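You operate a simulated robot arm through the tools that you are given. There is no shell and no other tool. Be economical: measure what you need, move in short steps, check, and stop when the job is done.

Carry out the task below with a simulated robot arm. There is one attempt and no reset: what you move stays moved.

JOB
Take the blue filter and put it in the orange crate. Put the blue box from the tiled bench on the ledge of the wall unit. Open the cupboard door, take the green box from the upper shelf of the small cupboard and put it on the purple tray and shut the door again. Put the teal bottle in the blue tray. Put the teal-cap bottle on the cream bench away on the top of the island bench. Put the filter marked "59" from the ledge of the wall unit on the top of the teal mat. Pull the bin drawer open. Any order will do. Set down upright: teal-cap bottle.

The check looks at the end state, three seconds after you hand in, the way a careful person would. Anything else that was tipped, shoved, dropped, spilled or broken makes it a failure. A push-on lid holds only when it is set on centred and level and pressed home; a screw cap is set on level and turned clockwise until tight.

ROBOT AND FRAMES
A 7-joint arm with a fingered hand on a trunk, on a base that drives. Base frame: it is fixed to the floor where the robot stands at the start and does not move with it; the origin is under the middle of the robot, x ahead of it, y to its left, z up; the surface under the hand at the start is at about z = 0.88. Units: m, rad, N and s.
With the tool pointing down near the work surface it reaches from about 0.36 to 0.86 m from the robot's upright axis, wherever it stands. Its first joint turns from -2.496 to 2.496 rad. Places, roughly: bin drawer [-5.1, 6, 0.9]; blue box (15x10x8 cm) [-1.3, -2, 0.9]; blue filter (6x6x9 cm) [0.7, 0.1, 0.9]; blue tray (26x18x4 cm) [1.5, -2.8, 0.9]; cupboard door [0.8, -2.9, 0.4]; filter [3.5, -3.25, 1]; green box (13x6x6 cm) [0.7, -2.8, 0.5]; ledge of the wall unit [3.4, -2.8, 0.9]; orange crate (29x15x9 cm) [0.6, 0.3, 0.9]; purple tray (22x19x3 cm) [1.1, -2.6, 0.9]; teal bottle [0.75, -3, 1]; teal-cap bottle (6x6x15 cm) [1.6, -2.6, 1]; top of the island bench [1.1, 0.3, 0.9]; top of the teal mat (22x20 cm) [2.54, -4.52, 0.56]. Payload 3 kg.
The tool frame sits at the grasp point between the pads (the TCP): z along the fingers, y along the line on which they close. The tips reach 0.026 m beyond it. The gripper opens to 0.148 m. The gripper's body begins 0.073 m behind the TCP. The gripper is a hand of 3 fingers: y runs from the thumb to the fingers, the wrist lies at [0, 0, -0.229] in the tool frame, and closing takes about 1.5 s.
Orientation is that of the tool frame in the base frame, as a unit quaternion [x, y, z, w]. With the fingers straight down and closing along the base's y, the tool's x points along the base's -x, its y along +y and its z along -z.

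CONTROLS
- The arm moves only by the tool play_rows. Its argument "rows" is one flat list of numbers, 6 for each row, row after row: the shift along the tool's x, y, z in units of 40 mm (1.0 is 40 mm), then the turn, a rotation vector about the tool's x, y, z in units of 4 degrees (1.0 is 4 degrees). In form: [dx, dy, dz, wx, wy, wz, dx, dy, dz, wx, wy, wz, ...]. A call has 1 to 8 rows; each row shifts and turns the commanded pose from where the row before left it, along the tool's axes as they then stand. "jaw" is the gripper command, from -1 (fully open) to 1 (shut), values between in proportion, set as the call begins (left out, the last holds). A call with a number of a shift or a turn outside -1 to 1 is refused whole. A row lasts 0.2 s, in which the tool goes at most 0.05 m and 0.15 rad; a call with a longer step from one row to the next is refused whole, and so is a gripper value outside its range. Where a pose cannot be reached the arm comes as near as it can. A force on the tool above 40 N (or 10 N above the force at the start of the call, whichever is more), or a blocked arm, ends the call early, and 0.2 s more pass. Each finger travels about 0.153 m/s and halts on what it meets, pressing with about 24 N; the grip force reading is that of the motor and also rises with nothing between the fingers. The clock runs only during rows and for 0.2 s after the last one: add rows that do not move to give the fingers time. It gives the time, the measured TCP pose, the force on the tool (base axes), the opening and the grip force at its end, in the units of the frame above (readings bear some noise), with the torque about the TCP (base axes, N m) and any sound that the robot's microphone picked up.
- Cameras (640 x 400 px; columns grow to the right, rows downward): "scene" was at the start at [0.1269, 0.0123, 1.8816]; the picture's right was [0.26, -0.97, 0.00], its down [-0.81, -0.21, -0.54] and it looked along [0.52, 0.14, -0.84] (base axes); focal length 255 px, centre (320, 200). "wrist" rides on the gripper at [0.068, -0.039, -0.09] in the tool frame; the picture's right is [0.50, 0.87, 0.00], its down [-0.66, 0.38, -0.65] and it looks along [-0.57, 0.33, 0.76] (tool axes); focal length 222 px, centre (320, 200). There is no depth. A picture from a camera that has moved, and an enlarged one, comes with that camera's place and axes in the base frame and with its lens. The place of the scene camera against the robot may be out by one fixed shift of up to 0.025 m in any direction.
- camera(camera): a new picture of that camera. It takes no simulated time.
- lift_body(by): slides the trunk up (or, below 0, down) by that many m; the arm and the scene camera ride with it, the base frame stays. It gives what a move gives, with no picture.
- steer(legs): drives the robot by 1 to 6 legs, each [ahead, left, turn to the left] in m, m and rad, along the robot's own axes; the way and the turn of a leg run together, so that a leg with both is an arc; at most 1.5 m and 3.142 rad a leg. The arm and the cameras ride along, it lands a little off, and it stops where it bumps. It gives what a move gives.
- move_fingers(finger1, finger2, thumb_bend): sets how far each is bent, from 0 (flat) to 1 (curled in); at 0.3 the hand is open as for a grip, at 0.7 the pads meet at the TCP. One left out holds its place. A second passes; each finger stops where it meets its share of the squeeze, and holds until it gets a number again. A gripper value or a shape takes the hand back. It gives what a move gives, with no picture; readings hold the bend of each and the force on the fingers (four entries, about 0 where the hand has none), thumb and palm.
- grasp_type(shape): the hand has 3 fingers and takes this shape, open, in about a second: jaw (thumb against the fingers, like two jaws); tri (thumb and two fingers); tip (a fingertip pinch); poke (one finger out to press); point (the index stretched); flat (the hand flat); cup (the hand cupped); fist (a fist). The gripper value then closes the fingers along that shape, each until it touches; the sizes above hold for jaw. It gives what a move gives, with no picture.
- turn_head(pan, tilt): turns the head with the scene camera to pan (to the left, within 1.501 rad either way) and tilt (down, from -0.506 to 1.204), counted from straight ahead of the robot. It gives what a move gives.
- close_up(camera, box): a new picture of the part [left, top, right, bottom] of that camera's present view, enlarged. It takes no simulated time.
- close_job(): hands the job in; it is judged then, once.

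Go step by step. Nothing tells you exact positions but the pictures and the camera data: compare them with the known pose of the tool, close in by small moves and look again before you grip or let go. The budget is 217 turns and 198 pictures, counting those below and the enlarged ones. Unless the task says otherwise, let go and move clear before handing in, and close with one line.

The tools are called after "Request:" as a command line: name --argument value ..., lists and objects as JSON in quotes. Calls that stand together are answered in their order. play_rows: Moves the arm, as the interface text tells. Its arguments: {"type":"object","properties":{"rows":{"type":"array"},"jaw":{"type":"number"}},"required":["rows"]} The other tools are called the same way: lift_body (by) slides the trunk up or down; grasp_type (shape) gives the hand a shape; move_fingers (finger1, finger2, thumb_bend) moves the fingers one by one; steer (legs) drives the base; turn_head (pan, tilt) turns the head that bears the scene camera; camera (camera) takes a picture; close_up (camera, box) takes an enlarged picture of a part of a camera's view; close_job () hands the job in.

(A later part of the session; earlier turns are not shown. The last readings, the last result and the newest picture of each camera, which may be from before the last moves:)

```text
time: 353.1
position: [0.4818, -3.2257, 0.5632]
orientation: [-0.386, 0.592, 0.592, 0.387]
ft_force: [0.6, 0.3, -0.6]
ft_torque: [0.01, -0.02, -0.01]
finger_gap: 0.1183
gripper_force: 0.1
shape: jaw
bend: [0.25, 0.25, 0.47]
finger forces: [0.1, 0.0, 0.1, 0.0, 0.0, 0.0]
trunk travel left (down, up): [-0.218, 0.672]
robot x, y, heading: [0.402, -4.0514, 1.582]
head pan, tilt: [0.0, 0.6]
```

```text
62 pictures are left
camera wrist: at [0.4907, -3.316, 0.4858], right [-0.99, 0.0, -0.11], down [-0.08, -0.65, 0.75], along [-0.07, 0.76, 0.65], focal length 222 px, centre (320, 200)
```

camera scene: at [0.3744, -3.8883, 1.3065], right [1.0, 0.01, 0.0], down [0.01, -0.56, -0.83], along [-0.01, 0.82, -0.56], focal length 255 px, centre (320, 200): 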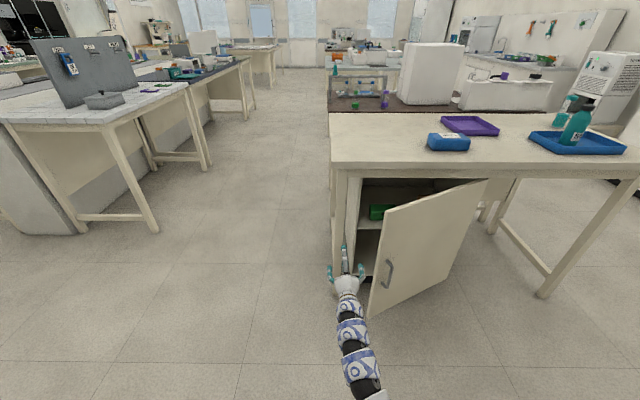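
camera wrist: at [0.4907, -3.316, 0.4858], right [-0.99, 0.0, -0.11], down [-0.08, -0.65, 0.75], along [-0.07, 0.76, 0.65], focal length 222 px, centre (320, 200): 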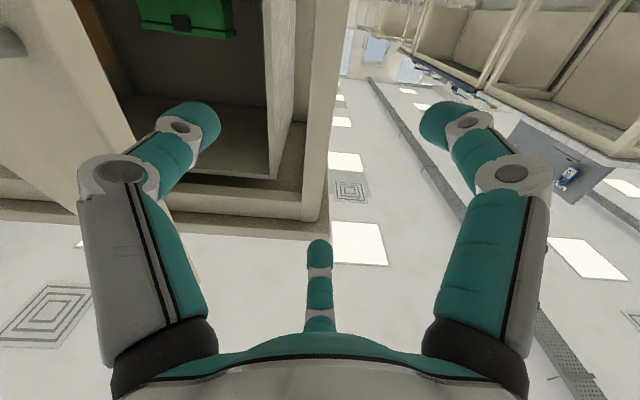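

The hand is left of the door's edge with the opening ahead. I'll close the fingers, move in behind the door and sweep right to push it open.

Request:
play_rows --rows '[0, 0, 0, 0, 0, 0, 0, 0, 0, 0, 0, 0, 0, 0, 0.8, 0, 0, 0, 0, 0, 0.8, 0, 0, 0, 0, 0, 0.8, 0, 0, 0, 0, 0, 0.6, 0, 0, 0]' --jaw 1

Request:
play_rows --rows '[-0.3, -0.7, 0, 0, 0, 0, -0.3, -0.7, 0, 0, 0, 0, -0.3, -0.7, 0, 0, 0, 0, -0.3, -0.7, 0, 0, 0, 0, -0.3, -0.7, 0, 0, 0, 0, -0.3, -0.7, 0, 0, 0, 0]'

Request:
camera --camera "scene"

Request:
camera --camera "wrist"

```text
time: 354.5
position: [0.4824, -3.1059, 0.5639]
orientation: [-0.386, 0.592, 0.593, 0.386]
ft_force: [-0.5, -0.7, 0.6]
ft_torque: [0.0, 0.01, 0.02]
finger_gap: 0.0
gripper_force: 23.4
shape: jaw
bend: [0.7, 0.7, 0.7]
finger forces: [0.0, 0.0, 0.1, 0.0, 0.0, 0.1]
trunk travel left (down, up): [-0.218, 0.672]
robot x, y, heading: [0.3971, -4.0504, 1.58]
head pan, tilt: [0.0, 0.6]
```

```text
time: 355.5
position: [0.5833, -3.1074, 0.5617]
orientation: [-0.387, 0.59, 0.597, 0.382]
ft_force: [-10.6, -5.8, 2.8]
ft_torque: [-0.35, 0.02, -1.11]
finger_gap: 0.0
gripper_force: 23.8
shape: jaw
bend: [0.7, 0.7, 0.7]
finger forces: [0.1, 0.1, 0.0, 0.1, 0.0, 12.1]
trunk travel left (down, up): [-0.218, 0.672]
robot x, y, heading: [0.393, -4.049, 1.587]
head pan, tilt: [0.0, 0.6]
stopped in row 4: the force on the tool passed its limit at 73 N (the readings are from after the stop); the commanded pose is now the measured one
```

```text
61 pictures are left
camera scene: at [0.3729, -3.8889, 1.3066], right [1.0, 0.01, 0.0], down [0.01, -0.56, -0.83], along [-0.01, 0.83, -0.56], focal length 255 px, centre (320, 200)
```

scene: 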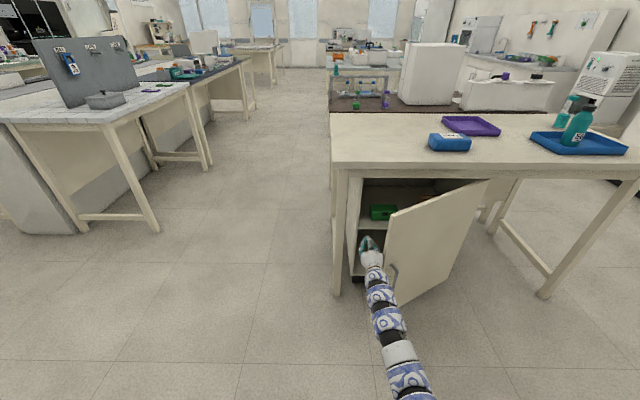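

```text
60 pictures are left
camera wrist: at [0.5928, -3.1968, 0.4845], right [-0.99, -0.01, -0.1], down [-0.07, -0.66, 0.75], along [-0.08, 0.75, 0.65], focal length 222 px, centre (320, 200)
```

wrist: 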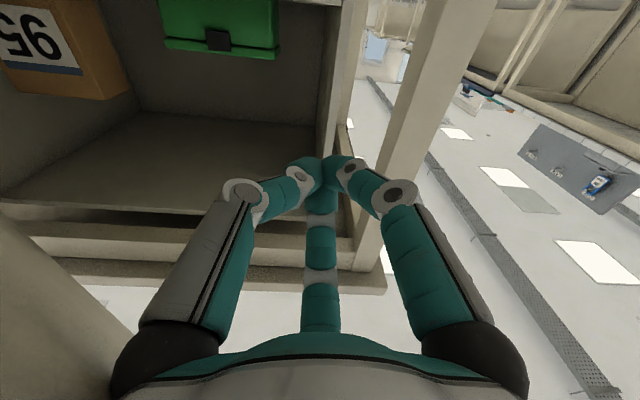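

The door yields. I'll push on more slowly.

Request:
play_rows --rows '[-0.08, -0.18, 0, 0, 0, 0, -0.12, -0.27, 0, 0, 0, 0, -0.14, -0.32, 0, 0, 0, 0, -0.14, -0.32, 0, 0, 0, 0, -0.14, -0.32, 0, 0, 0, 0, -0.14, -0.32, 0, 0, 0, 0, -0.14, -0.32, 0, 0, 0, 0, -0.14, -0.32, 0, 0, 0, 0]'

Request:
camera --camera "scene"

```text
time: 355.9
position: [0.5822, -3.1064, 0.5608]
orientation: [-0.389, 0.589, 0.599, 0.378]
ft_force: [-10.6, -5.7, 3.6]
ft_torque: [-0.33, 0.04, -1.25]
finger_gap: 0.0
gripper_force: 24.0
shape: jaw
bend: [0.7, 0.7, 0.7]
finger forces: [0.0, 0.1, 0.1, 0.0, 0.0, 13.0]
trunk travel left (down, up): [-0.218, 0.672]
robot x, y, heading: [0.3948, -4.053, 1.587]
head pan, tilt: [0.0, 0.6]
stopped in row 1: the force on the tool passed its limit at 49 N (the readings are from after the stop); the commanded pose is now the measured one
```

```text
59 pictures are left
camera scene: at [0.3723, -3.8893, 1.3066], right [1.0, 0.01, 0.0], down [0.01, -0.56, -0.83], along [-0.01, 0.83, -0.56], focal length 255 px, centre (320, 200)
```

scene: 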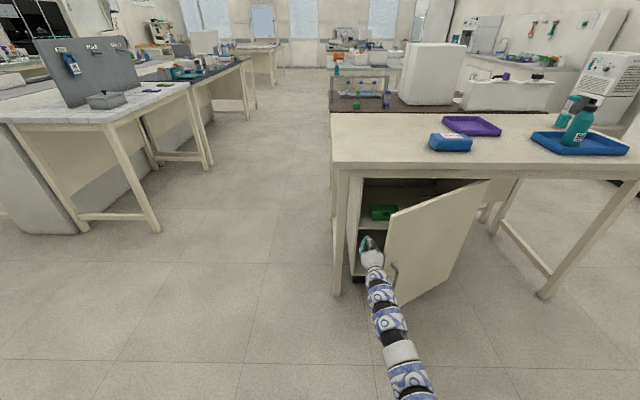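

Pushing along the edge locks the door. I'll turn the hand toward the north-east so the fingers hook behind the door, then draw it toward me.

Request:
play_rows --rows '[0.16, 0.37, 0, 0.9, -0.4, 0, 0.16, 0.37, 0, 0.9, -0.4, 0, 0, 0, 0, 0.9, -0.4, 0, 0, 0, 0, 0.9, -0.4, 0, 0, 0, 0, 0.9, -0.4, 0, 0, 0, 0, 0.9, -0.4, 0, 0, 0, 0, 0.9, -0.4, 0, 0, 0, 0, 0.9, -0.4, 0]'

Request:
play_rows --rows '[0, 0, 0, 0.9, -0.4, 0, 0, 0, 0, 0.9, -0.4, 0, 0, 0, 0, 0.9, -0.4, 0, 0, 0, 0, 0.9, -0.4, 0, 0, 0, 0.5, 0, 0, 0, 0, 0, 0.8, 0, 0, 0, 0, 0, 0.8, 0, 0, 0]'

Request:
camera --camera "scene"

```text
time: 357.7
position: [0.5531, -3.1076, 0.5614]
orientation: [-0.213, 0.675, 0.473, 0.525]
ft_force: [-0.2, -0.1, 0.1]
ft_torque: [0.0, 0.04, -0.01]
finger_gap: 0.0002
gripper_force: 24.1
shape: jaw
bend: [0.7, 0.7, 0.7]
finger forces: [0.1, 0.1, 0.0, 0.0, 0.1, 0.0]
trunk travel left (down, up): [-0.218, 0.672]
robot x, y, heading: [0.3949, -4.052, 1.583]
head pan, tilt: [0.0, 0.6]
```

```text
time: 359.3
position: [0.6141, -3.049, 0.5591]
orientation: [-0.119, 0.698, 0.394, 0.586]
ft_force: [0.9, -0.3, -0.2]
ft_torque: [0.0, -0.01, 0.01]
finger_gap: 0.0
gripper_force: 24.0
shape: jaw
bend: [0.7, 0.7, 0.7]
finger forces: [0.0, 0.1, 0.0, 0.0, 0.0, 0.0]
trunk travel left (down, up): [-0.218, 0.672]
robot x, y, heading: [0.3947, -4.0513, 1.583]
head pan, tilt: [0.0, 0.6]
```

```text
58 pictures are left
camera scene: at [0.373, -3.8887, 1.3065], right [1.0, 0.01, 0.0], down [0.01, -0.56, -0.83], along [-0.01, 0.82, -0.56], focal length 255 px, centre (320, 200)
```

scene: 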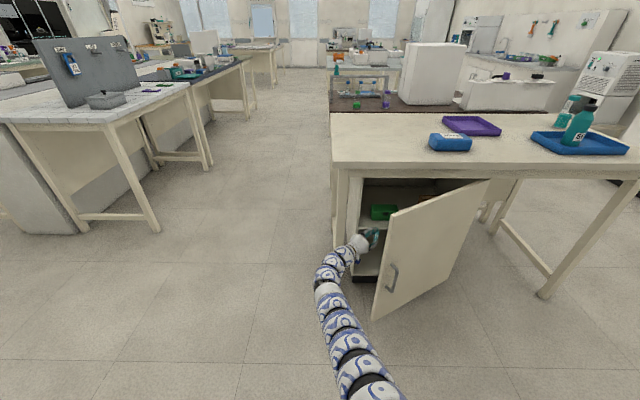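

Request:
play_rows --rows '[-0.28, -0.63, 0.72, 0, 0, 0, -0.28, -0.63, 0.72, 0, 0, 0, -0.28, -0.63, 0.72, 0, 0, 0]'

Request:
play_rows --rows '[-0.185, -0.41, -0.43, 0, 0, 0, -0.185, -0.41, -0.43, 0, 0, 0, -0.185, -0.41, -0.43, 0, 0, 0, -0.185, -0.41, -0.43, 0, 0, 0, -0.185, -0.41, -0.43, 0, 0, 0, -0.185, -0.41, -0.43, 0, 0, 0, -0.185, -0.41, -0.43, 0, 0, 0, -0.185, -0.41, -0.43, 0, 0, 0]'

Request:
camera --camera "scene"

```text
time: 360.1
position: [0.7345, -3.0497, 0.5608]
orientation: [-0.12, 0.698, 0.395, 0.585]
ft_force: [0.2, 0.4, -0.8]
ft_torque: [-0.02, -0.03, 0.01]
finger_gap: 0.0002
gripper_force: 24.1
shape: jaw
bend: [0.7, 0.7, 0.7]
finger forces: [0.0, 0.0, 0.0, 0.0, 0.0, 0.1]
trunk travel left (down, up): [-0.218, 0.672]
robot x, y, heading: [0.3919, -4.0545, 1.586]
head pan, tilt: [0.0, 0.6]
```

```text
time: 361.9
position: [0.7333, -3.2466, 0.5604]
orientation: [-0.12, 0.698, 0.396, 0.584]
ft_force: [0.1, -0.4, 0.5]
ft_torque: [0.01, -0.01, 0.05]
finger_gap: 0.0001
gripper_force: 24.4
shape: jaw
bend: [0.7, 0.7, 0.7]
finger forces: [0.0, 0.0, 0.1, 0.0, 0.0, 0.0]
trunk travel left (down, up): [-0.218, 0.672]
robot x, y, heading: [0.3964, -4.0512, 1.585]
head pan, tilt: [0.0, 0.6]
```

```text
57 pictures are left
camera scene: at [0.3731, -3.8886, 1.3065], right [1.0, 0.01, 0.0], down [0.01, -0.57, -0.82], along [-0.01, 0.82, -0.57], focal length 255 px, centre (320, 200)
```

scene: 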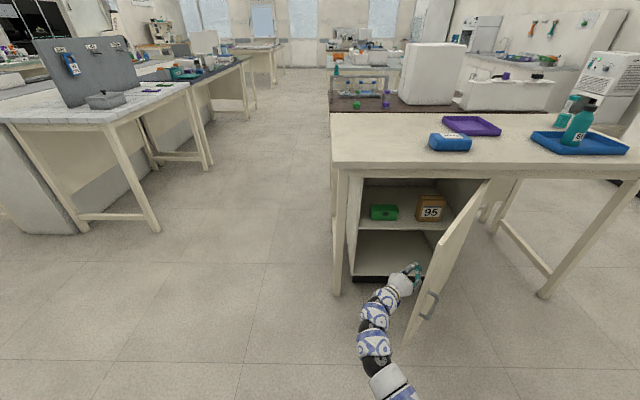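

The door is now well open. One more push to the right to open it past 80°.

Request:
play_rows --rows '[-0.215, -0.48, 0.19, 0, 0, 0, -0.215, -0.48, 0.19, 0, 0, 0, -0.215, -0.48, 0.19, 0, 0, 0, -0.215, -0.48, 0.19, 0, 0, 0, -0.215, -0.48, 0.19, 0, 0, 0, -0.215, -0.48, 0.19, 0, 0, 0]'

Request:
camera --camera "scene"

```text
time: 363.3
position: [0.8535, -3.305, 0.5605]
orientation: [-0.12, 0.698, 0.396, 0.584]
ft_force: [0.5, 0.0, 0.0]
ft_torque: [0.04, 0.03, -0.01]
finger_gap: 0.0
gripper_force: 24.0
shape: jaw
bend: [0.7, 0.7, 0.7]
finger forces: [0.1, 0.0, 0.1, 0.0, 0.0, 0.1]
trunk travel left (down, up): [-0.218, 0.672]
robot x, y, heading: [0.3947, -4.0487, 1.585]
head pan, tilt: [0.0, 0.6]
```

```text
56 pictures are left
camera scene: at [0.373, -3.8887, 1.3065], right [1.0, 0.01, 0.0], down [0.01, -0.56, -0.83], along [-0.01, 0.82, -0.57], focal length 255 px, centre (320, 200)
```

scene: 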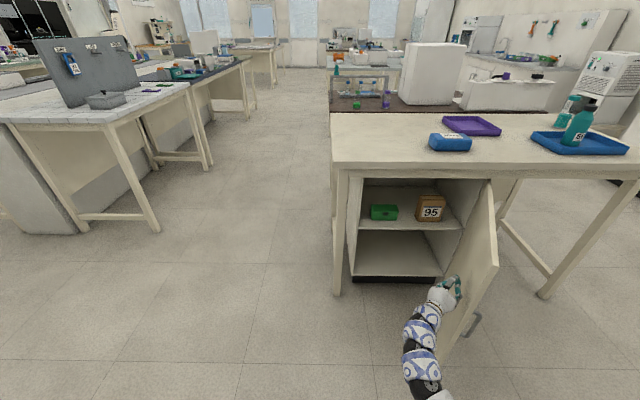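

Request:
play_rows --rows '[0.39, 0.86, -0.26, 0, 0, 0, 0.39, 0.86, -0.26, 0, 0, 0, 0.39, 0.86, -0.26, 0, 0, 0, 0.39, 0.86, -0.26, 0, 0, 0, 0.39, 0.86, -0.26, 0, 0, 0, 0, 0, 0, -0.9, 0.4, 0, 0, 0, 0, -0.9, 0.4, 0, 0, 0, 0, -0.9, 0.4, 0]'

Request:
play_rows --rows '[0, 0, 0, -0.9, 0.4, 0, 0, 0, 0, -0.9, 0.4, 0, 0, 0, 0, -0.9, 0.4, 0, 0, 0, 0, -0.9, 0.4, 0, 0, 0, 0, -0.9, 0.4, 0, 0, 0, 0, -0.9, 0.4, 0, 0, 0, 0, -0.9, 0.4, 0, 0, 0, 0, -0.9, 0.4, 0]' --jaw -1

Request:
camera --camera "wrist"

Request:
close_up --camera "scene" --box '[330, 160, 510, 340]'

```text
time: 365.1
position: [0.6837, -3.2051, 0.5603]
orientation: [-0.191, 0.681, 0.455, 0.541]
ft_force: [-0.1, 0.5, -0.2]
ft_torque: [0.01, 0.03, -0.03]
finger_gap: 0.0
gripper_force: 24.1
shape: jaw
bend: [0.7, 0.7, 0.7]
finger forces: [0.0, 0.1, 0.0, 0.0, 0.0, 0.0]
trunk travel left (down, up): [-0.218, 0.672]
robot x, y, heading: [0.3949, -4.0549, 1.583]
head pan, tilt: [0.0, 0.6]
```

```text
time: 366.9
position: [0.6845, -3.2052, 0.5603]
orientation: [-0.369, 0.602, 0.586, 0.398]
ft_force: [0.6, -0.5, 0.7]
ft_torque: [0.03, -0.01, 0.0]
finger_gap: 0.1481
gripper_force: 0.0
shape: jaw
bend: [0.3, 0.3, 0.3]
finger forces: [0.0, 0.1, 0.0, 0.0, 0.1, 0.0]
trunk travel left (down, up): [-0.218, 0.672]
robot x, y, heading: [0.3959, -4.0511, 1.582]
head pan, tilt: [0.0, 0.6]
```

```text
55 pictures are left
camera wrist: at [0.6888, -3.2959, 0.4827], right [-0.99, 0.05, -0.1], down [-0.11, -0.65, 0.75], along [-0.03, 0.76, 0.65], focal length 222 px, centre (320, 200)
```

wrist: 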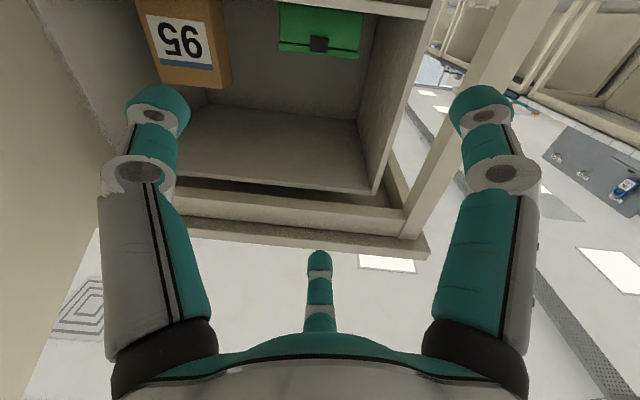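

```text
2.22 times, centred on (420, 250) of scene
camera zoom: at [0.3731, -3.8887, 1.3065], right [1.0, 0.01, 0.0], down [0.01, -0.56, -0.83], along [-0.01, 0.82, -0.56], focal length 567 px, centre (98, 89)
```

zoom: 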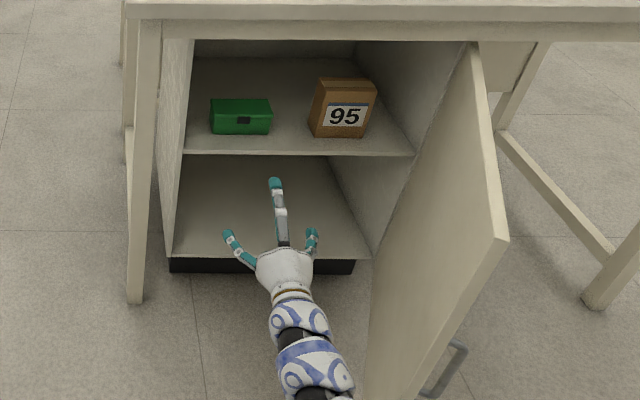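

I have a clear view. The green box is at about [0.703, −2.845, 0.503], 13 cm wide. I'll straddle it from the front, with the thumb and one finger at its ends and the third finger above. First I'll move closer.

Request:
steer --legs '[[0.2, 0, 0]]'

Request:
play_rows --rows '[0.1, -0.1, 0.2, -0.62, 0.28, 0.6, 0.1, -0.1, 0.5, 0, 0, 0.6, 0, 0, 0.6, 0, 0, 0]'

Request:
camera --camera "wrist"

Request:
camera --camera "scene"

```text
time: 368.5
position: [0.6851, -3.008, 0.5594]
orientation: [-0.368, 0.603, 0.585, 0.399]
ft_force: [-0.4, 0.2, 0.6]
ft_torque: [-0.02, 0.02, -0.01]
finger_gap: 0.148
gripper_force: 0.0
shape: jaw
bend: [0.3, 0.3, 0.3]
finger forces: [0.0, 0.1, 0.0, 0.0, 0.0, 0.0]
trunk travel left (down, up): [-0.218, 0.672]
robot x, y, heading: [0.3942, -3.8533, 1.579]
head pan, tilt: [0.0, 0.6]
```

```text
time: 369.3
position: [0.6898, -2.9561, 0.5496]
orientation: [-0.357, 0.609, 0.61, 0.36]
ft_force: [-0.8, -0.5, -0.4]
ft_torque: [0.02, -0.03, -0.01]
finger_gap: 0.1478
gripper_force: 0.2
shape: jaw
bend: [0.3, 0.3, 0.3]
finger forces: [0.0, 0.0, 0.0, 0.1, 0.0, 0.0]
trunk travel left (down, up): [-0.218, 0.672]
robot x, y, heading: [0.3934, -3.8522, 1.585]
head pan, tilt: [0.0, 0.6]
```

```text
53 pictures are left
camera wrist: at [0.6898, -3.0462, 0.472], right [-1.0, 0.0, -0.02], down [-0.01, -0.66, 0.75], along [-0.01, 0.75, 0.66], focal length 222 px, centre (320, 200)
```

wrist: 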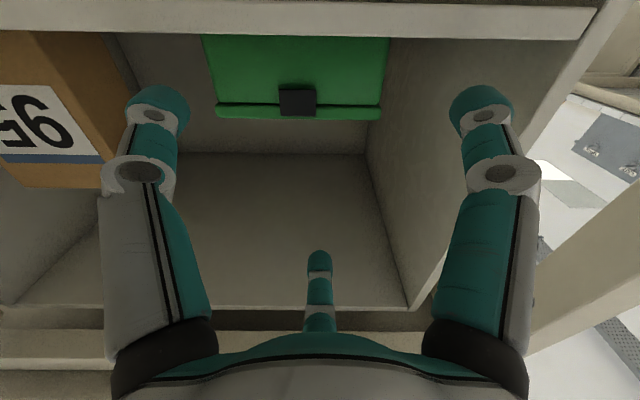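

```text
52 pictures are left
camera scene: at [0.3709, -3.6905, 1.3065], right [1.0, 0.01, 0.0], down [0.01, -0.56, -0.83], along [-0.01, 0.82, -0.56], focal length 255 px, centre (320, 200)
```

scene: 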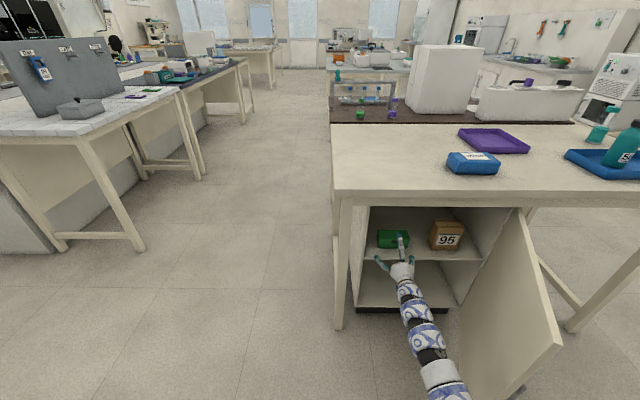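

Request:
play_rows --rows '[-0.29, -0.32, 0, 0, 0, 0, 0, 0, 0.4, 0, 0, 0, 0, 0, 0.4, 0, 0, 0]'

Request:
camera --camera "wrist"

```text
time: 370.1
position: [0.7049, -2.9219, 0.5534]
orientation: [-0.356, 0.609, 0.611, 0.36]
ft_force: [0.2, -0.8, -0.1]
ft_torque: [0.01, 0.01, -0.01]
finger_gap: 0.1479
gripper_force: 0.0
shape: jaw
bend: [0.3, 0.3, 0.3]
finger forces: [0.1, 0.0, 0.0, 0.0, 0.0, 0.0]
trunk travel left (down, up): [-0.218, 0.672]
robot x, y, heading: [0.3906, -3.8546, 1.583]
head pan, tilt: [0.0, 0.6]
```

```text
51 pictures are left
camera wrist: at [0.7063, -3.0128, 0.4756], right [-1.0, 0.0, -0.02], down [-0.01, -0.66, 0.75], along [-0.01, 0.75, 0.66], focal length 222 px, centre (320, 200)
```

wrist: 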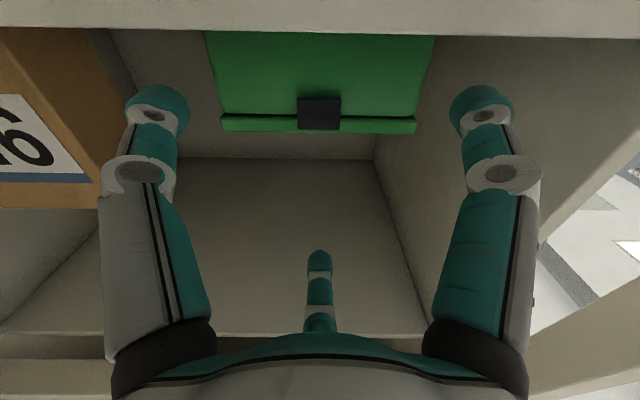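

Centred. I'll advance so the fingers pass beside the box, then close.

Request:
play_rows --rows '[0, 0, 0.5, 0, 0, 0, 0, 0, 0.5, 0, 0, 0, 0, 0, 0.55, 0, 0, 0]'

Request:
camera --camera "wrist"

```text
time: 370.9
position: [0.7069, -2.8616, 0.5568]
orientation: [-0.356, 0.609, 0.61, 0.361]
ft_force: [-0.9, -0.2, 0.3]
ft_torque: [0.0, 0.0, 0.01]
finger_gap: 0.1482
gripper_force: 0.1
shape: jaw
bend: [0.3, 0.3, 0.3]
finger forces: [0.1, 0.0, 0.1, 0.0, 0.1, 0.0]
trunk travel left (down, up): [-0.218, 0.672]
robot x, y, heading: [0.3949, -3.8561, 1.584]
head pan, tilt: [0.0, 0.6]
```

```text
50 pictures are left
camera wrist: at [0.7072, -2.9509, 0.4785], right [-1.0, 0.0, -0.02], down [-0.01, -0.66, 0.75], along [-0.01, 0.75, 0.66], focal length 222 px, centre (320, 200)
```

wrist: 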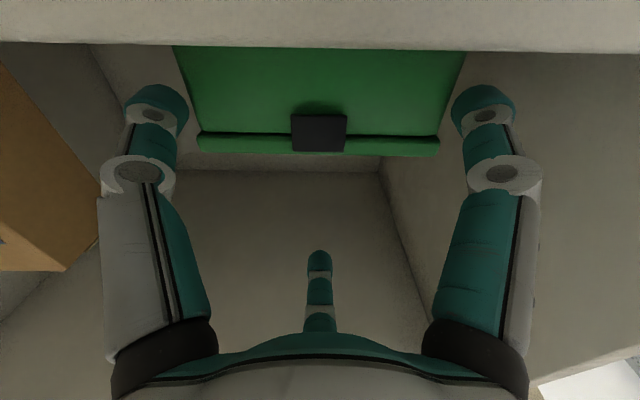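

Request:
play_rows --rows '[0, 0, 0.3, 0, 0, 0, 0, 0, 0.3, 0, 0, 0]'

Request:
camera --camera "wrist"

Request:
close_up --camera "scene" --box '[340, 190, 500, 300]'

```text
time: 371.5
position: [0.7067, -2.8376, 0.5559]
orientation: [-0.357, 0.608, 0.611, 0.36]
ft_force: [0.2, -1.2, -0.1]
ft_torque: [-0.03, 0.01, -0.01]
finger_gap: 0.148
gripper_force: 0.1
shape: jaw
bend: [0.3, 0.3, 0.3]
finger forces: [0.3, 0.0, 0.1, 0.0, 0.1, 0.0]
trunk travel left (down, up): [-0.218, 0.672]
robot x, y, heading: [0.3939, -3.8531, 1.584]
head pan, tilt: [0.0, 0.6]
```

```text
49 pictures are left
camera wrist: at [0.707, -2.927, 0.4778], right [-1.0, 0.0, -0.01], down [-0.01, -0.66, 0.75], along [-0.01, 0.75, 0.66], focal length 222 px, centre (320, 200)
```

wrist: 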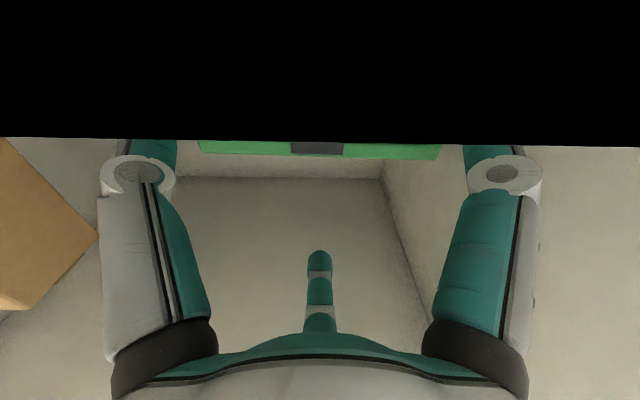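

```text
3.64 times, centred on (420, 245) of scene
camera zoom: at [0.3708, -3.6905, 1.3065], right [1.0, 0.01, 0.0], down [0.01, -0.56, -0.83], along [-0.01, 0.82, -0.56], focal length 928 px, centre (-44, 36)
```

zoom: 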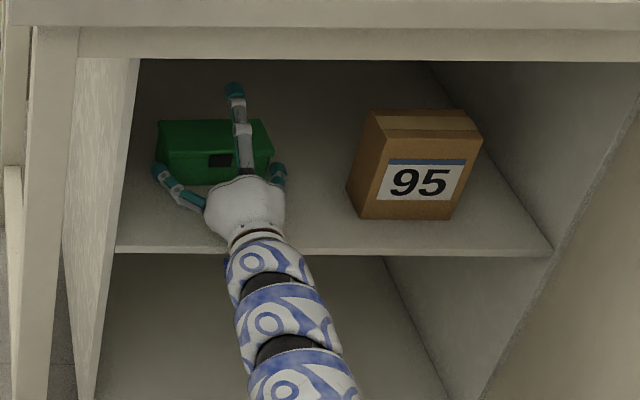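

The finger tips are nudging the box back: the spread is slightly too small. I'll back off and flatten the fingers for a wider opening, then try again.

Request:
play_rows --rows '[0, 0, -0.8, 0, 0, 0, 0, 0, -0.8, 0, 0, 0, 0, 0, -0.4, 0, 0, 0]'

Request:
move_fingers --finger1 0.15 --finger2 0.15 --thumb_bend 0.15

Request:
camera --camera "wrist"

```text
time: 372.3
position: [0.7051, -2.9173, 0.5528]
orientation: [-0.356, 0.609, 0.611, 0.36]
ft_force: [0.2, -1.1, -0.2]
ft_torque: [-0.01, -0.03, 0.01]
finger_gap: 0.1481
gripper_force: 0.2
shape: jaw
bend: [0.3, 0.3, 0.3]
finger forces: [0.1, 0.0, 0.0, 0.0, 0.0, 0.0]
trunk travel left (down, up): [-0.218, 0.672]
robot x, y, heading: [0.3942, -3.8492, 1.584]
head pan, tilt: [0.0, 0.6]
```

```text
time: 373.3
position: [0.705, -2.9182, 0.5533]
orientation: [-0.356, 0.61, 0.61, 0.36]
ft_force: [0.0, 0.0, 0.5]
ft_torque: [-0.01, 0.0, 0.01]
finger_gap: 0.1565
gripper_force: 0.0
shape: fingers
bend: [0.15, 0.15, 0.15]
finger forces: [0.1, 0.1, 0.0, 0.0, 0.1, 0.1]
trunk travel left (down, up): [-0.218, 0.672]
robot x, y, heading: [0.3907, -3.8542, 1.586]
head pan, tilt: [0.0, 0.6]
```

```text
47 pictures are left
camera wrist: at [0.7061, -3.0073, 0.4753], right [-1.0, 0.0, -0.02], down [-0.01, -0.66, 0.75], along [-0.01, 0.75, 0.66], focal length 222 px, centre (320, 200)
```

wrist: 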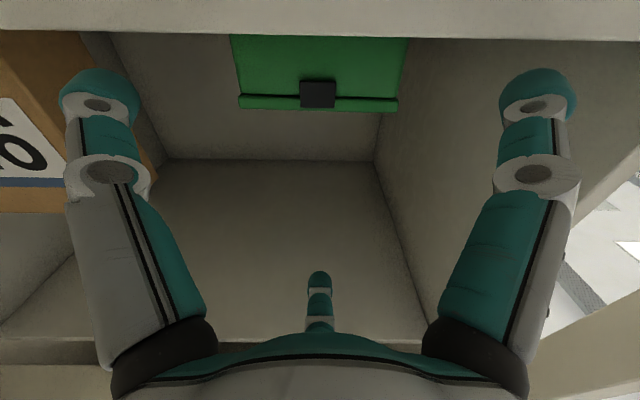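

Much wider now. The box front is at y ≈ −2.82. I'll raise slightly and drive forward around it.

Request:
play_rows --rows '[-0.19, 0.06, 0, 0, 0, 0]'

Request:
steer --legs '[[0.1, 0, 0]]'

Request:
close_up --camera "scene" --box '[340, 190, 500, 300]'

Request:
camera --camera "wrist"

```text
time: 373.7
position: [0.7065, -2.9173, 0.5601]
orientation: [-0.357, 0.609, 0.61, 0.36]
ft_force: [-0.2, 0.8, -0.2]
ft_torque: [0.0, -0.02, -0.02]
finger_gap: 0.1559
gripper_force: 0.0
shape: fingers
bend: [0.15, 0.15, 0.15]
finger forces: [0.1, 0.0, 0.1, 0.1, 0.0, 0.0]
trunk travel left (down, up): [-0.218, 0.672]
robot x, y, heading: [0.3902, -3.8526, 1.586]
head pan, tilt: [0.0, 0.6]
```

```text
time: 374.9
position: [0.7075, -2.8299, 0.557]
orientation: [-0.356, 0.611, 0.61, 0.357]
ft_force: [-0.7, -11.5, 6.2]
ft_torque: [-1.45, 0.03, -0.06]
finger_gap: 0.1562
gripper_force: 0.1
shape: fingers
bend: [0.15, 0.15, 0.15]
finger forces: [0.0, 0.1, 0.0, 0.0, 0.1, 0.0]
trunk travel left (down, up): [-0.218, 0.672]
robot x, y, heading: [0.3954, -3.7684, 1.582]
head pan, tilt: [0.0, 0.6]
stopped in leg 1: the force on the tool passed its limit at 281 N (the readings are from after the stop); the commanded pose is now the measured one
```

```text
3.64 times, centred on (420, 245) of scene
camera zoom: at [0.3696, -3.602, 1.3065], right [1.0, 0.01, 0.0], down [0.01, -0.56, -0.83], along [-0.01, 0.83, -0.56], focal length 928 px, centre (-44, 36)
```

zoom: 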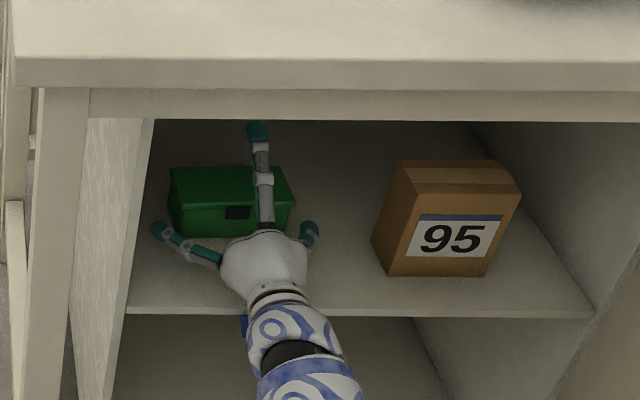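

```text
45 pictures are left
camera wrist: at [0.706, -2.9213, 0.4793], right [-1.0, 0.0, -0.01], down [-0.01, -0.65, 0.76], along [-0.01, 0.76, 0.65], focal length 222 px, centre (320, 200)
```

wrist: 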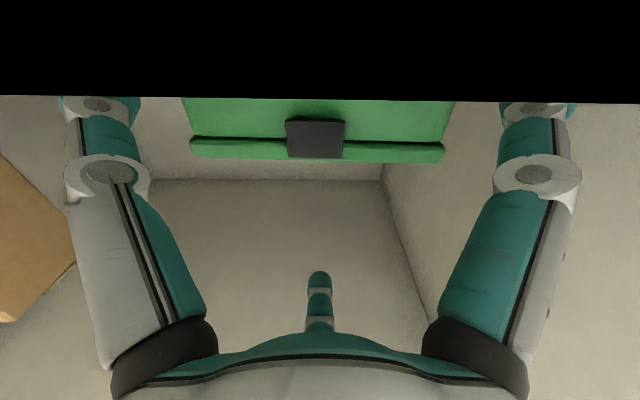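

The underside of the hand met the shelf's front edge. I'll back off a little, pitch the hand down to lift its rear, and creep forward with the force guard on.

Request:
play_rows --rows '[-0.2, 0.1, -0.7, 0, 0, 0, -0.1, 0.05, 0, 0.48, 0.87, 0, -0.1, 0.05, 0, 0.48, 0.87, 0, -0.1, 0.05, 0, 0.48, 0.87, 0, 0, 0, 0, 0.48, 0.87, 0]'

Request:
play_rows --rows '[0, 0, 0.25, 0, 0, 0, 0, 0, 0.25, 0, 0, 0, 0, 0, 0.25, 0, 0, 0, 0, 0, 0.25, 0, 0, 0, 0, 0, 0.25, 0, 0, 0]'

Request:
camera --camera "wrist"

Request:
close_up --camera "scene" --box '[340, 190, 500, 300]'

```text
time: 376.1
position: [0.7057, -2.8578, 0.5794]
orientation: [-0.404, 0.688, 0.521, 0.303]
ft_force: [0.4, -0.2, -0.2]
ft_torque: [0.04, 0.01, -0.04]
finger_gap: 0.1563
gripper_force: 0.1
shape: fingers
bend: [0.15, 0.15, 0.15]
finger forces: [0.1, 0.1, 0.0, 0.1, 0.0, 0.0]
trunk travel left (down, up): [-0.218, 0.672]
robot x, y, heading: [0.393, -3.7669, 1.587]
head pan, tilt: [0.0, 0.6]
```

```text
time: 377.3
position: [0.7069, -2.8104, 0.5643]
orientation: [-0.403, 0.689, 0.52, 0.304]
ft_force: [-0.1, 0.2, 0.1]
ft_torque: [0.01, -0.01, 0.02]
finger_gap: 0.1562
gripper_force: 0.1
shape: fingers
bend: [0.15, 0.15, 0.15]
finger forces: [0.0, 0.0, 0.1, 0.0, 0.1, 0.0]
trunk travel left (down, up): [-0.218, 0.672]
robot x, y, heading: [0.392, -3.7673, 1.579]
head pan, tilt: [0.0, 0.6]
```

```text
44 pictures are left
camera wrist: at [0.7081, -2.9182, 0.5154], right [-1.0, 0.0, -0.01], down [-0.01, -0.42, 0.91], along [-0.01, 0.91, 0.42], focal length 222 px, centre (320, 200)
```

wrist: 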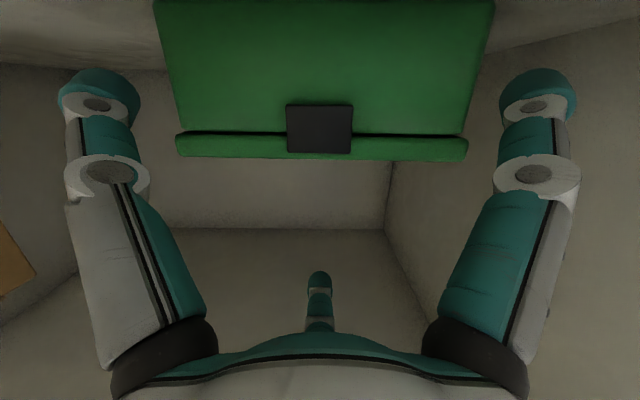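

```text
3.64 times, centred on (420, 245) of scene
camera zoom: at [0.3698, -3.6011, 1.3065], right [1.0, 0.01, 0.0], down [0.01, -0.56, -0.83], along [-0.01, 0.82, -0.56], focal length 928 px, centre (-44, 36)
```

zoom: 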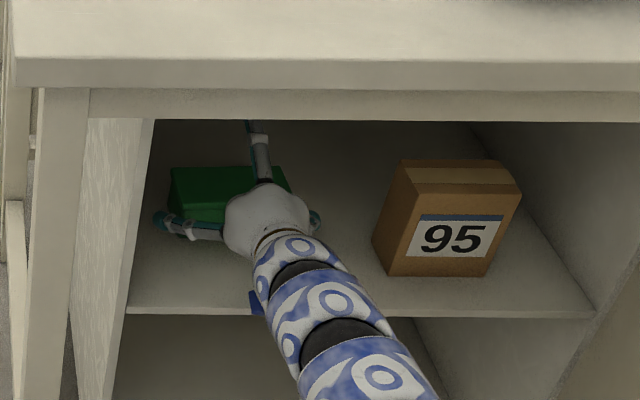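

Now the fingers flank the box and the third is above it. I'll advance a touch more and close.

Request:
play_rows --rows '[-0.06, 0.03, 0.22, 0, 0, 0, -0.06, 0.03, 0.22, 0, 0, 0]'

Request:
play_rows --rows '[0, 0, 0, 0, 0, 0, 0, 0, 0, 0, 0, 0, 0, 0, 0, 0, 0, 0, 0, 0, 0, 0, 0, 0, 0, 0, 0, 0, 0, 0, 0, 0, 0, 0, 0, 0, 0, 0, 0, 0, 0, 0]' --jaw 1

Request:
camera --camera "wrist"

```text
time: 377.9
position: [0.7067, -2.7912, 0.566]
orientation: [-0.403, 0.688, 0.521, 0.304]
ft_force: [0.3, 0.1, 0.5]
ft_torque: [0.0, 0.03, -0.01]
finger_gap: 0.156
gripper_force: 0.0
shape: fingers
bend: [0.15, 0.15, 0.15]
finger forces: [0.1, 0.0, 0.0, 0.0, 0.0, 0.1]
trunk travel left (down, up): [-0.218, 0.672]
robot x, y, heading: [0.3927, -3.7647, 1.576]
head pan, tilt: [0.0, 0.6]
```

```text
time: 379.5
position: [0.7067, -2.7921, 0.5654]
orientation: [-0.403, 0.688, 0.521, 0.304]
ft_force: [0.5, 0.2, 2.3]
ft_torque: [0.15, -0.2, 0.02]
finger_gap: 0.1013
gripper_force: 24.0
shape: jaw
bend: [0.25, 0.7, 0.23]
finger forces: [36.2, 16.7, 0.1, 0.1, 39.4, 0.0]
trunk travel left (down, up): [-0.218, 0.672]
robot x, y, heading: [0.3909, -3.7618, 1.585]
head pan, tilt: [0.0, 0.6]
```

```text
42 pictures are left
camera wrist: at [0.707, -2.8997, 0.5158], right [-1.0, 0.0, -0.01], down [-0.01, -0.42, 0.91], along [-0.01, 0.91, 0.42], focal length 222 px, centre (320, 200)
```

wrist: 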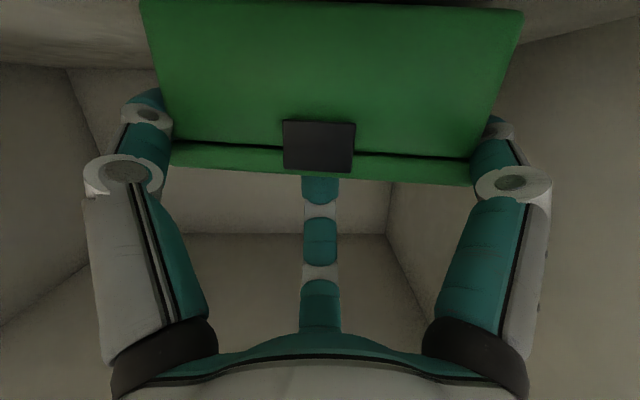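

A firm three-point grip. I'll lift it slightly off the shelf and reverse out.

Request:
lift_body --by 0.035

Request:
steer --legs '[[-0.1, 0, 0]]'

Request:
camera --camera "wrist"

```text
time: 380.3
position: [0.7058, -2.7926, 0.6006]
orientation: [-0.403, 0.689, 0.52, 0.304]
ft_force: [0.2, 0.5, -1.5]
ft_torque: [0.0, -0.02, -0.02]
finger_gap: 0.1015
gripper_force: 23.8
shape: jaw
bend: [0.25, 0.7, 0.23]
finger forces: [35.6, 12.7, 0.1, 0.0, 38.1, 0.1]
trunk travel left (down, up): [-0.253, 0.637]
robot x, y, heading: [0.393, -3.763, 1.586]
head pan, tilt: [0.0, 0.6]
```

```text
time: 381.4
position: [0.7072, -2.8923, 0.6012]
orientation: [-0.403, 0.689, 0.52, 0.303]
ft_force: [-0.1, -0.1, -0.1]
ft_torque: [0.0, 0.0, 0.01]
finger_gap: 0.1013
gripper_force: 24.4
shape: jaw
bend: [0.25, 0.7, 0.23]
finger forces: [35.6, 12.5, 0.0, 0.0, 38.1, 0.1]
trunk travel left (down, up): [-0.253, 0.637]
robot x, y, heading: [0.3928, -3.8666, 1.586]
head pan, tilt: [0.0, 0.6]
```

```text
41 pictures are left
camera wrist: at [0.7084, -3.0003, 0.5502], right [-1.0, 0.0, -0.01], down [-0.01, -0.42, 0.91], along [-0.01, 0.91, 0.42], focal length 222 px, centre (320, 200)
```

wrist: 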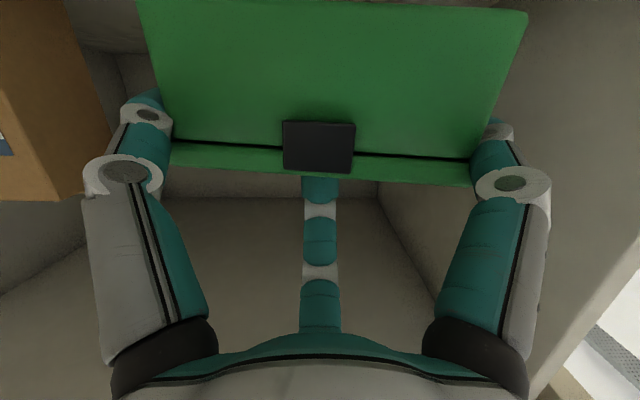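

The box is held securely. The open door blocks the way to the tray, so I'll set the box on the free left corner of the bench for now, shut the door, then re-grip it from above.

Request:
steer --legs '[[-0.2, 0, 0]]'

Request:
lift_body --by 0.4

Request:
lift_body --by 0.04

Request:
steer --legs '[[0, 0.09, 0], [0.26, 0, 0]]'

Request:
camera --camera "scene"

```text
time: 383.1
position: [0.7047, -3.0806, 0.6005]
orientation: [-0.404, 0.687, 0.522, 0.303]
ft_force: [0.3, 0.9, -1.2]
ft_torque: [-0.02, -0.01, 0.03]
finger_gap: 0.1015
gripper_force: 24.3
shape: jaw
bend: [0.25, 0.7, 0.23]
finger forces: [35.5, 12.6, 0.1, 0.0, 38.1, 0.0]
trunk travel left (down, up): [-0.253, 0.637]
robot x, y, heading: [0.4013, -4.055, 1.587]
head pan, tilt: [0.0, 0.6]
stopped in leg 1: the robot was blocked; the commanded pose is now the measured one
```

```text
time: 387.0
position: [0.7056, -3.0803, 1.001]
orientation: [-0.405, 0.687, 0.521, 0.303]
ft_force: [0.4, 0.1, -1.3]
ft_torque: [-0.02, -0.01, -0.01]
finger_gap: 0.1012
gripper_force: 24.4
shape: jaw
bend: [0.25, 0.7, 0.23]
finger forces: [35.5, 12.5, 0.0, 0.1, 38.1, 0.0]
trunk travel left (down, up): [-0.653, 0.237]
robot x, y, heading: [0.3953, -4.0547, 1.587]
head pan, tilt: [0.0, 0.6]
```

```text
time: 387.8
position: [0.7049, -3.0811, 1.0403]
orientation: [-0.405, 0.687, 0.522, 0.303]
ft_force: [0.1, 0.3, -0.6]
ft_torque: [-0.01, -0.02, 0.01]
finger_gap: 0.1013
gripper_force: 24.1
shape: jaw
bend: [0.25, 0.7, 0.23]
finger forces: [35.5, 12.5, 0.0, 0.1, 38.0, 0.0]
trunk travel left (down, up): [-0.693, 0.197]
robot x, y, heading: [0.3935, -4.0557, 1.589]
head pan, tilt: [0.0, 0.6]
```

```text
time: 388.5
position: [0.7037, -3.0802, 1.0419]
orientation: [-0.405, 0.687, 0.522, 0.302]
ft_force: [-0.3, -0.2, -0.5]
ft_torque: [0.0, -0.06, 0.03]
finger_gap: 0.1012
gripper_force: 24.1
shape: jaw
bend: [0.25, 0.7, 0.23]
finger forces: [35.5, 12.5, 0.0, 0.0, 38.1, 0.0]
trunk travel left (down, up): [-0.693, 0.197]
robot x, y, heading: [0.3958, -4.0543, 1.594]
head pan, tilt: [0.0, 0.6]
stopped in leg 1: the robot was blocked; the commanded pose is now the measured one
```

```text
40 pictures are left
camera scene: at [0.3715, -3.8926, 1.7815], right [1.0, 0.02, 0.0], down [0.01, -0.56, -0.82], along [-0.01, 0.82, -0.57], focal length 255 px, centre (320, 200)
```

scene: 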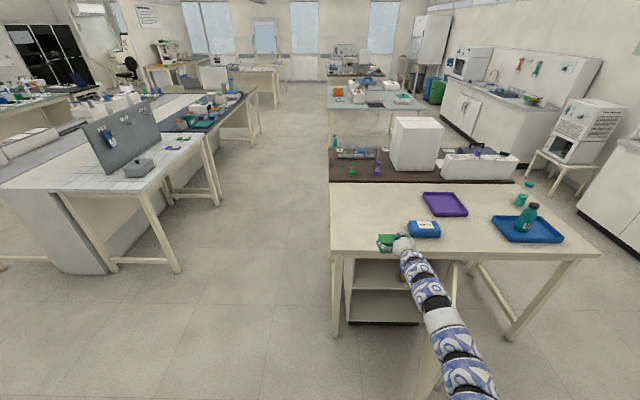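

I'm touching something behind. I'll go forward first, then left.

Request:
steer --legs '[[0.12, 0, -0.015], [0, 0.09, 0], [0.14, 0, 0]]'

Request:
lift_body --by -0.055

Request:
close_up --camera "scene" --box '[300, 170, 500, 300]'

```text
time: 391.3
position: [0.6269, -2.8261, 1.041]
orientation: [-0.399, 0.691, 0.519, 0.307]
ft_force: [-1.1, 0.0, -1.4]
ft_torque: [-0.02, 0.01, -0.01]
finger_gap: 0.1008
gripper_force: 23.9
shape: jaw
bend: [0.25, 0.7, 0.23]
finger forces: [35.5, 12.4, 0.0, 0.1, 38.2, 0.1]
trunk travel left (down, up): [-0.693, 0.197]
robot x, y, heading: [0.3043, -3.7994, 1.574]
head pan, tilt: [0.0, 0.6]
```

```text
time: 392.3
position: [0.6261, -2.828, 0.9857]
orientation: [-0.4, 0.69, 0.519, 0.307]
ft_force: [-0.1, 0.2, -1.9]
ft_torque: [0.0, -0.01, 0.01]
finger_gap: 0.1012
gripper_force: 24.4
shape: jaw
bend: [0.25, 0.7, 0.23]
finger forces: [35.4, 12.5, 0.0, 0.0, 38.2, 0.0]
trunk travel left (down, up): [-0.638, 0.252]
robot x, y, heading: [0.3024, -3.7974, 1.573]
head pan, tilt: [0.0, 0.6]
```

```text
3.08 times, centred on (400, 235) of scene
camera zoom: at [0.2821, -3.634, 1.7265], right [1.0, 0.0, 0.0], down [0.0, -0.56, -0.83], along [0.0, 0.83, -0.56], focal length 786 px, centre (74, 92)
```

zoom: 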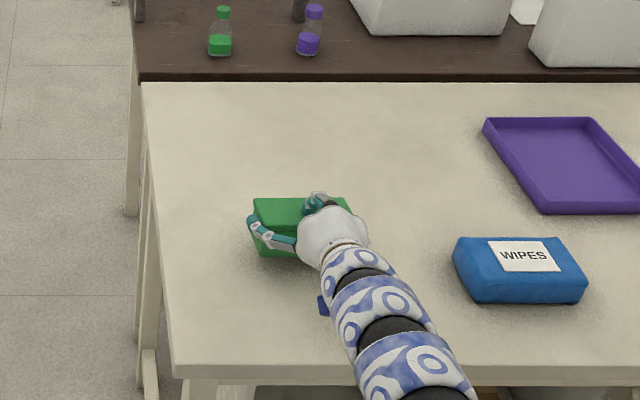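

Request:
play_rows --rows '[0.084, -0.047, 0.027, 0, 0, 0, 0.084, -0.047, 0.027, 0, 0, 0, 0.084, -0.047, 0.027, 0, 0, 0, 0.084, -0.047, 0.027, 0, 0, 0, 0.084, -0.047, 0.027, 0, 0, 0]'

```text
time: 393.5
position: [0.6275, -2.8256, 0.9659]
orientation: [-0.4, 0.689, 0.52, 0.307]
ft_force: [-0.4, -0.5, -0.5]
ft_torque: [0.01, -0.08, -0.03]
finger_gap: 0.1009
gripper_force: 24.0
shape: jaw
bend: [0.25, 0.7, 0.23]
finger forces: [35.4, 13.3, 0.0, 0.0, 38.4, 0.0]
trunk travel left (down, up): [-0.638, 0.252]
robot x, y, heading: [0.3023, -3.7983, 1.572]
head pan, tilt: [0.0, 0.6]
```

Request:
play_rows --rows '[0.06, -0.033, 0.02, 0, 0, 0, 0.04, -0.022, 0.013, 0, 0, 0]'

Request:
move_fingers --finger1 0.15 --finger2 0.2 --thumb_bend 0.15

Request:
steer --legs '[[-0.12, 0, 0]]'

Request:
camera --camera "wrist"

Request:
close_up --camera "scene" --box '[300, 170, 500, 300]'

```text
time: 394.1
position: [0.6272, -2.8276, 0.9629]
orientation: [-0.4, 0.689, 0.52, 0.307]
ft_force: [0.4, -2.4, 8.2]
ft_torque: [0.27, -0.6, -0.11]
finger_gap: 0.101
gripper_force: 24.3
shape: jaw
bend: [0.25, 0.7, 0.23]
finger forces: [36.9, 21.7, 0.0, 0.0, 39.9, 0.0]
trunk travel left (down, up): [-0.638, 0.252]
robot x, y, heading: [0.3042, -3.7985, 1.574]
head pan, tilt: [0.0, 0.6]
```

```text
time: 395.1
position: [0.6264, -2.8278, 0.9611]
orientation: [-0.399, 0.691, 0.519, 0.307]
ft_force: [0.9, -0.6, 0.1]
ft_torque: [-0.02, 0.0, 0.02]
finger_gap: 0.156
gripper_force: 0.0
shape: fingers
bend: [0.15, 0.2, 0.15]
finger forces: [0.0, 0.0, 0.0, 0.0, 0.1, 0.0]
trunk travel left (down, up): [-0.638, 0.252]
robot x, y, heading: [0.3033, -3.7969, 1.574]
head pan, tilt: [0.0, 0.6]
```

```text
time: 396.3
position: [0.6263, -2.9466, 0.9615]
orientation: [-0.4, 0.69, 0.52, 0.306]
ft_force: [-0.3, 0.2, 0.4]
ft_torque: [0.02, 0.0, 0.01]
finger_gap: 0.1562
gripper_force: 0.1
shape: fingers
bend: [0.15, 0.2, 0.15]
finger forces: [0.0, 0.0, 0.0, 0.0, 0.0, 0.1]
trunk travel left (down, up): [-0.638, 0.252]
robot x, y, heading: [0.3043, -3.9159, 1.571]
head pan, tilt: [0.0, 0.6]
```

```text
38 pictures are left
camera wrist: at [0.6261, -3.054, 0.9116], right [-1.0, 0.0, -0.01], down [-0.01, -0.42, 0.91], along [0.0, 0.91, 0.42], focal length 222 px, centre (320, 200)
```

wrist: 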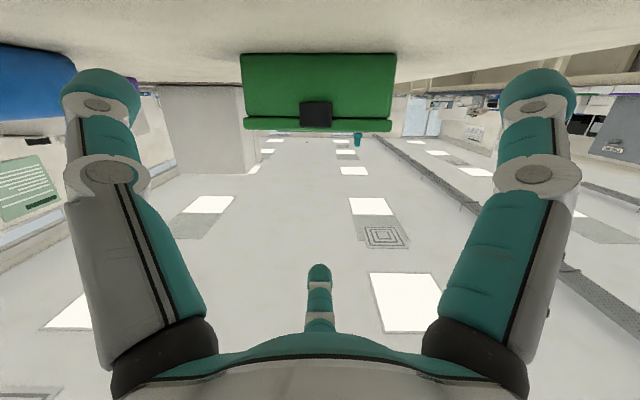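

```text
3.08 times, centred on (400, 235) of scene
camera zoom: at [0.2823, -3.7534, 1.7267], right [1.0, 0.0, 0.0], down [0.0, -0.56, -0.83], along [0.0, 0.83, -0.56], focal length 786 px, centre (74, 92)
```

zoom: 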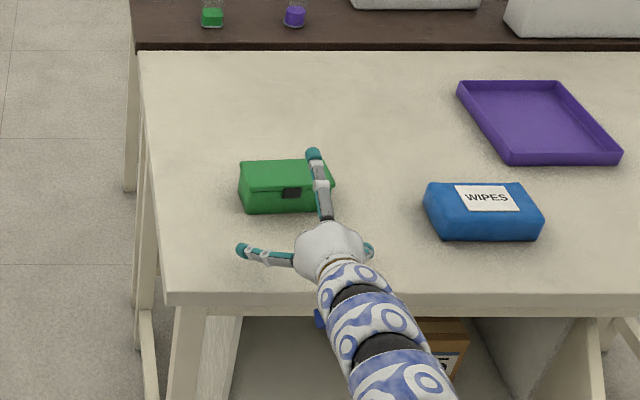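

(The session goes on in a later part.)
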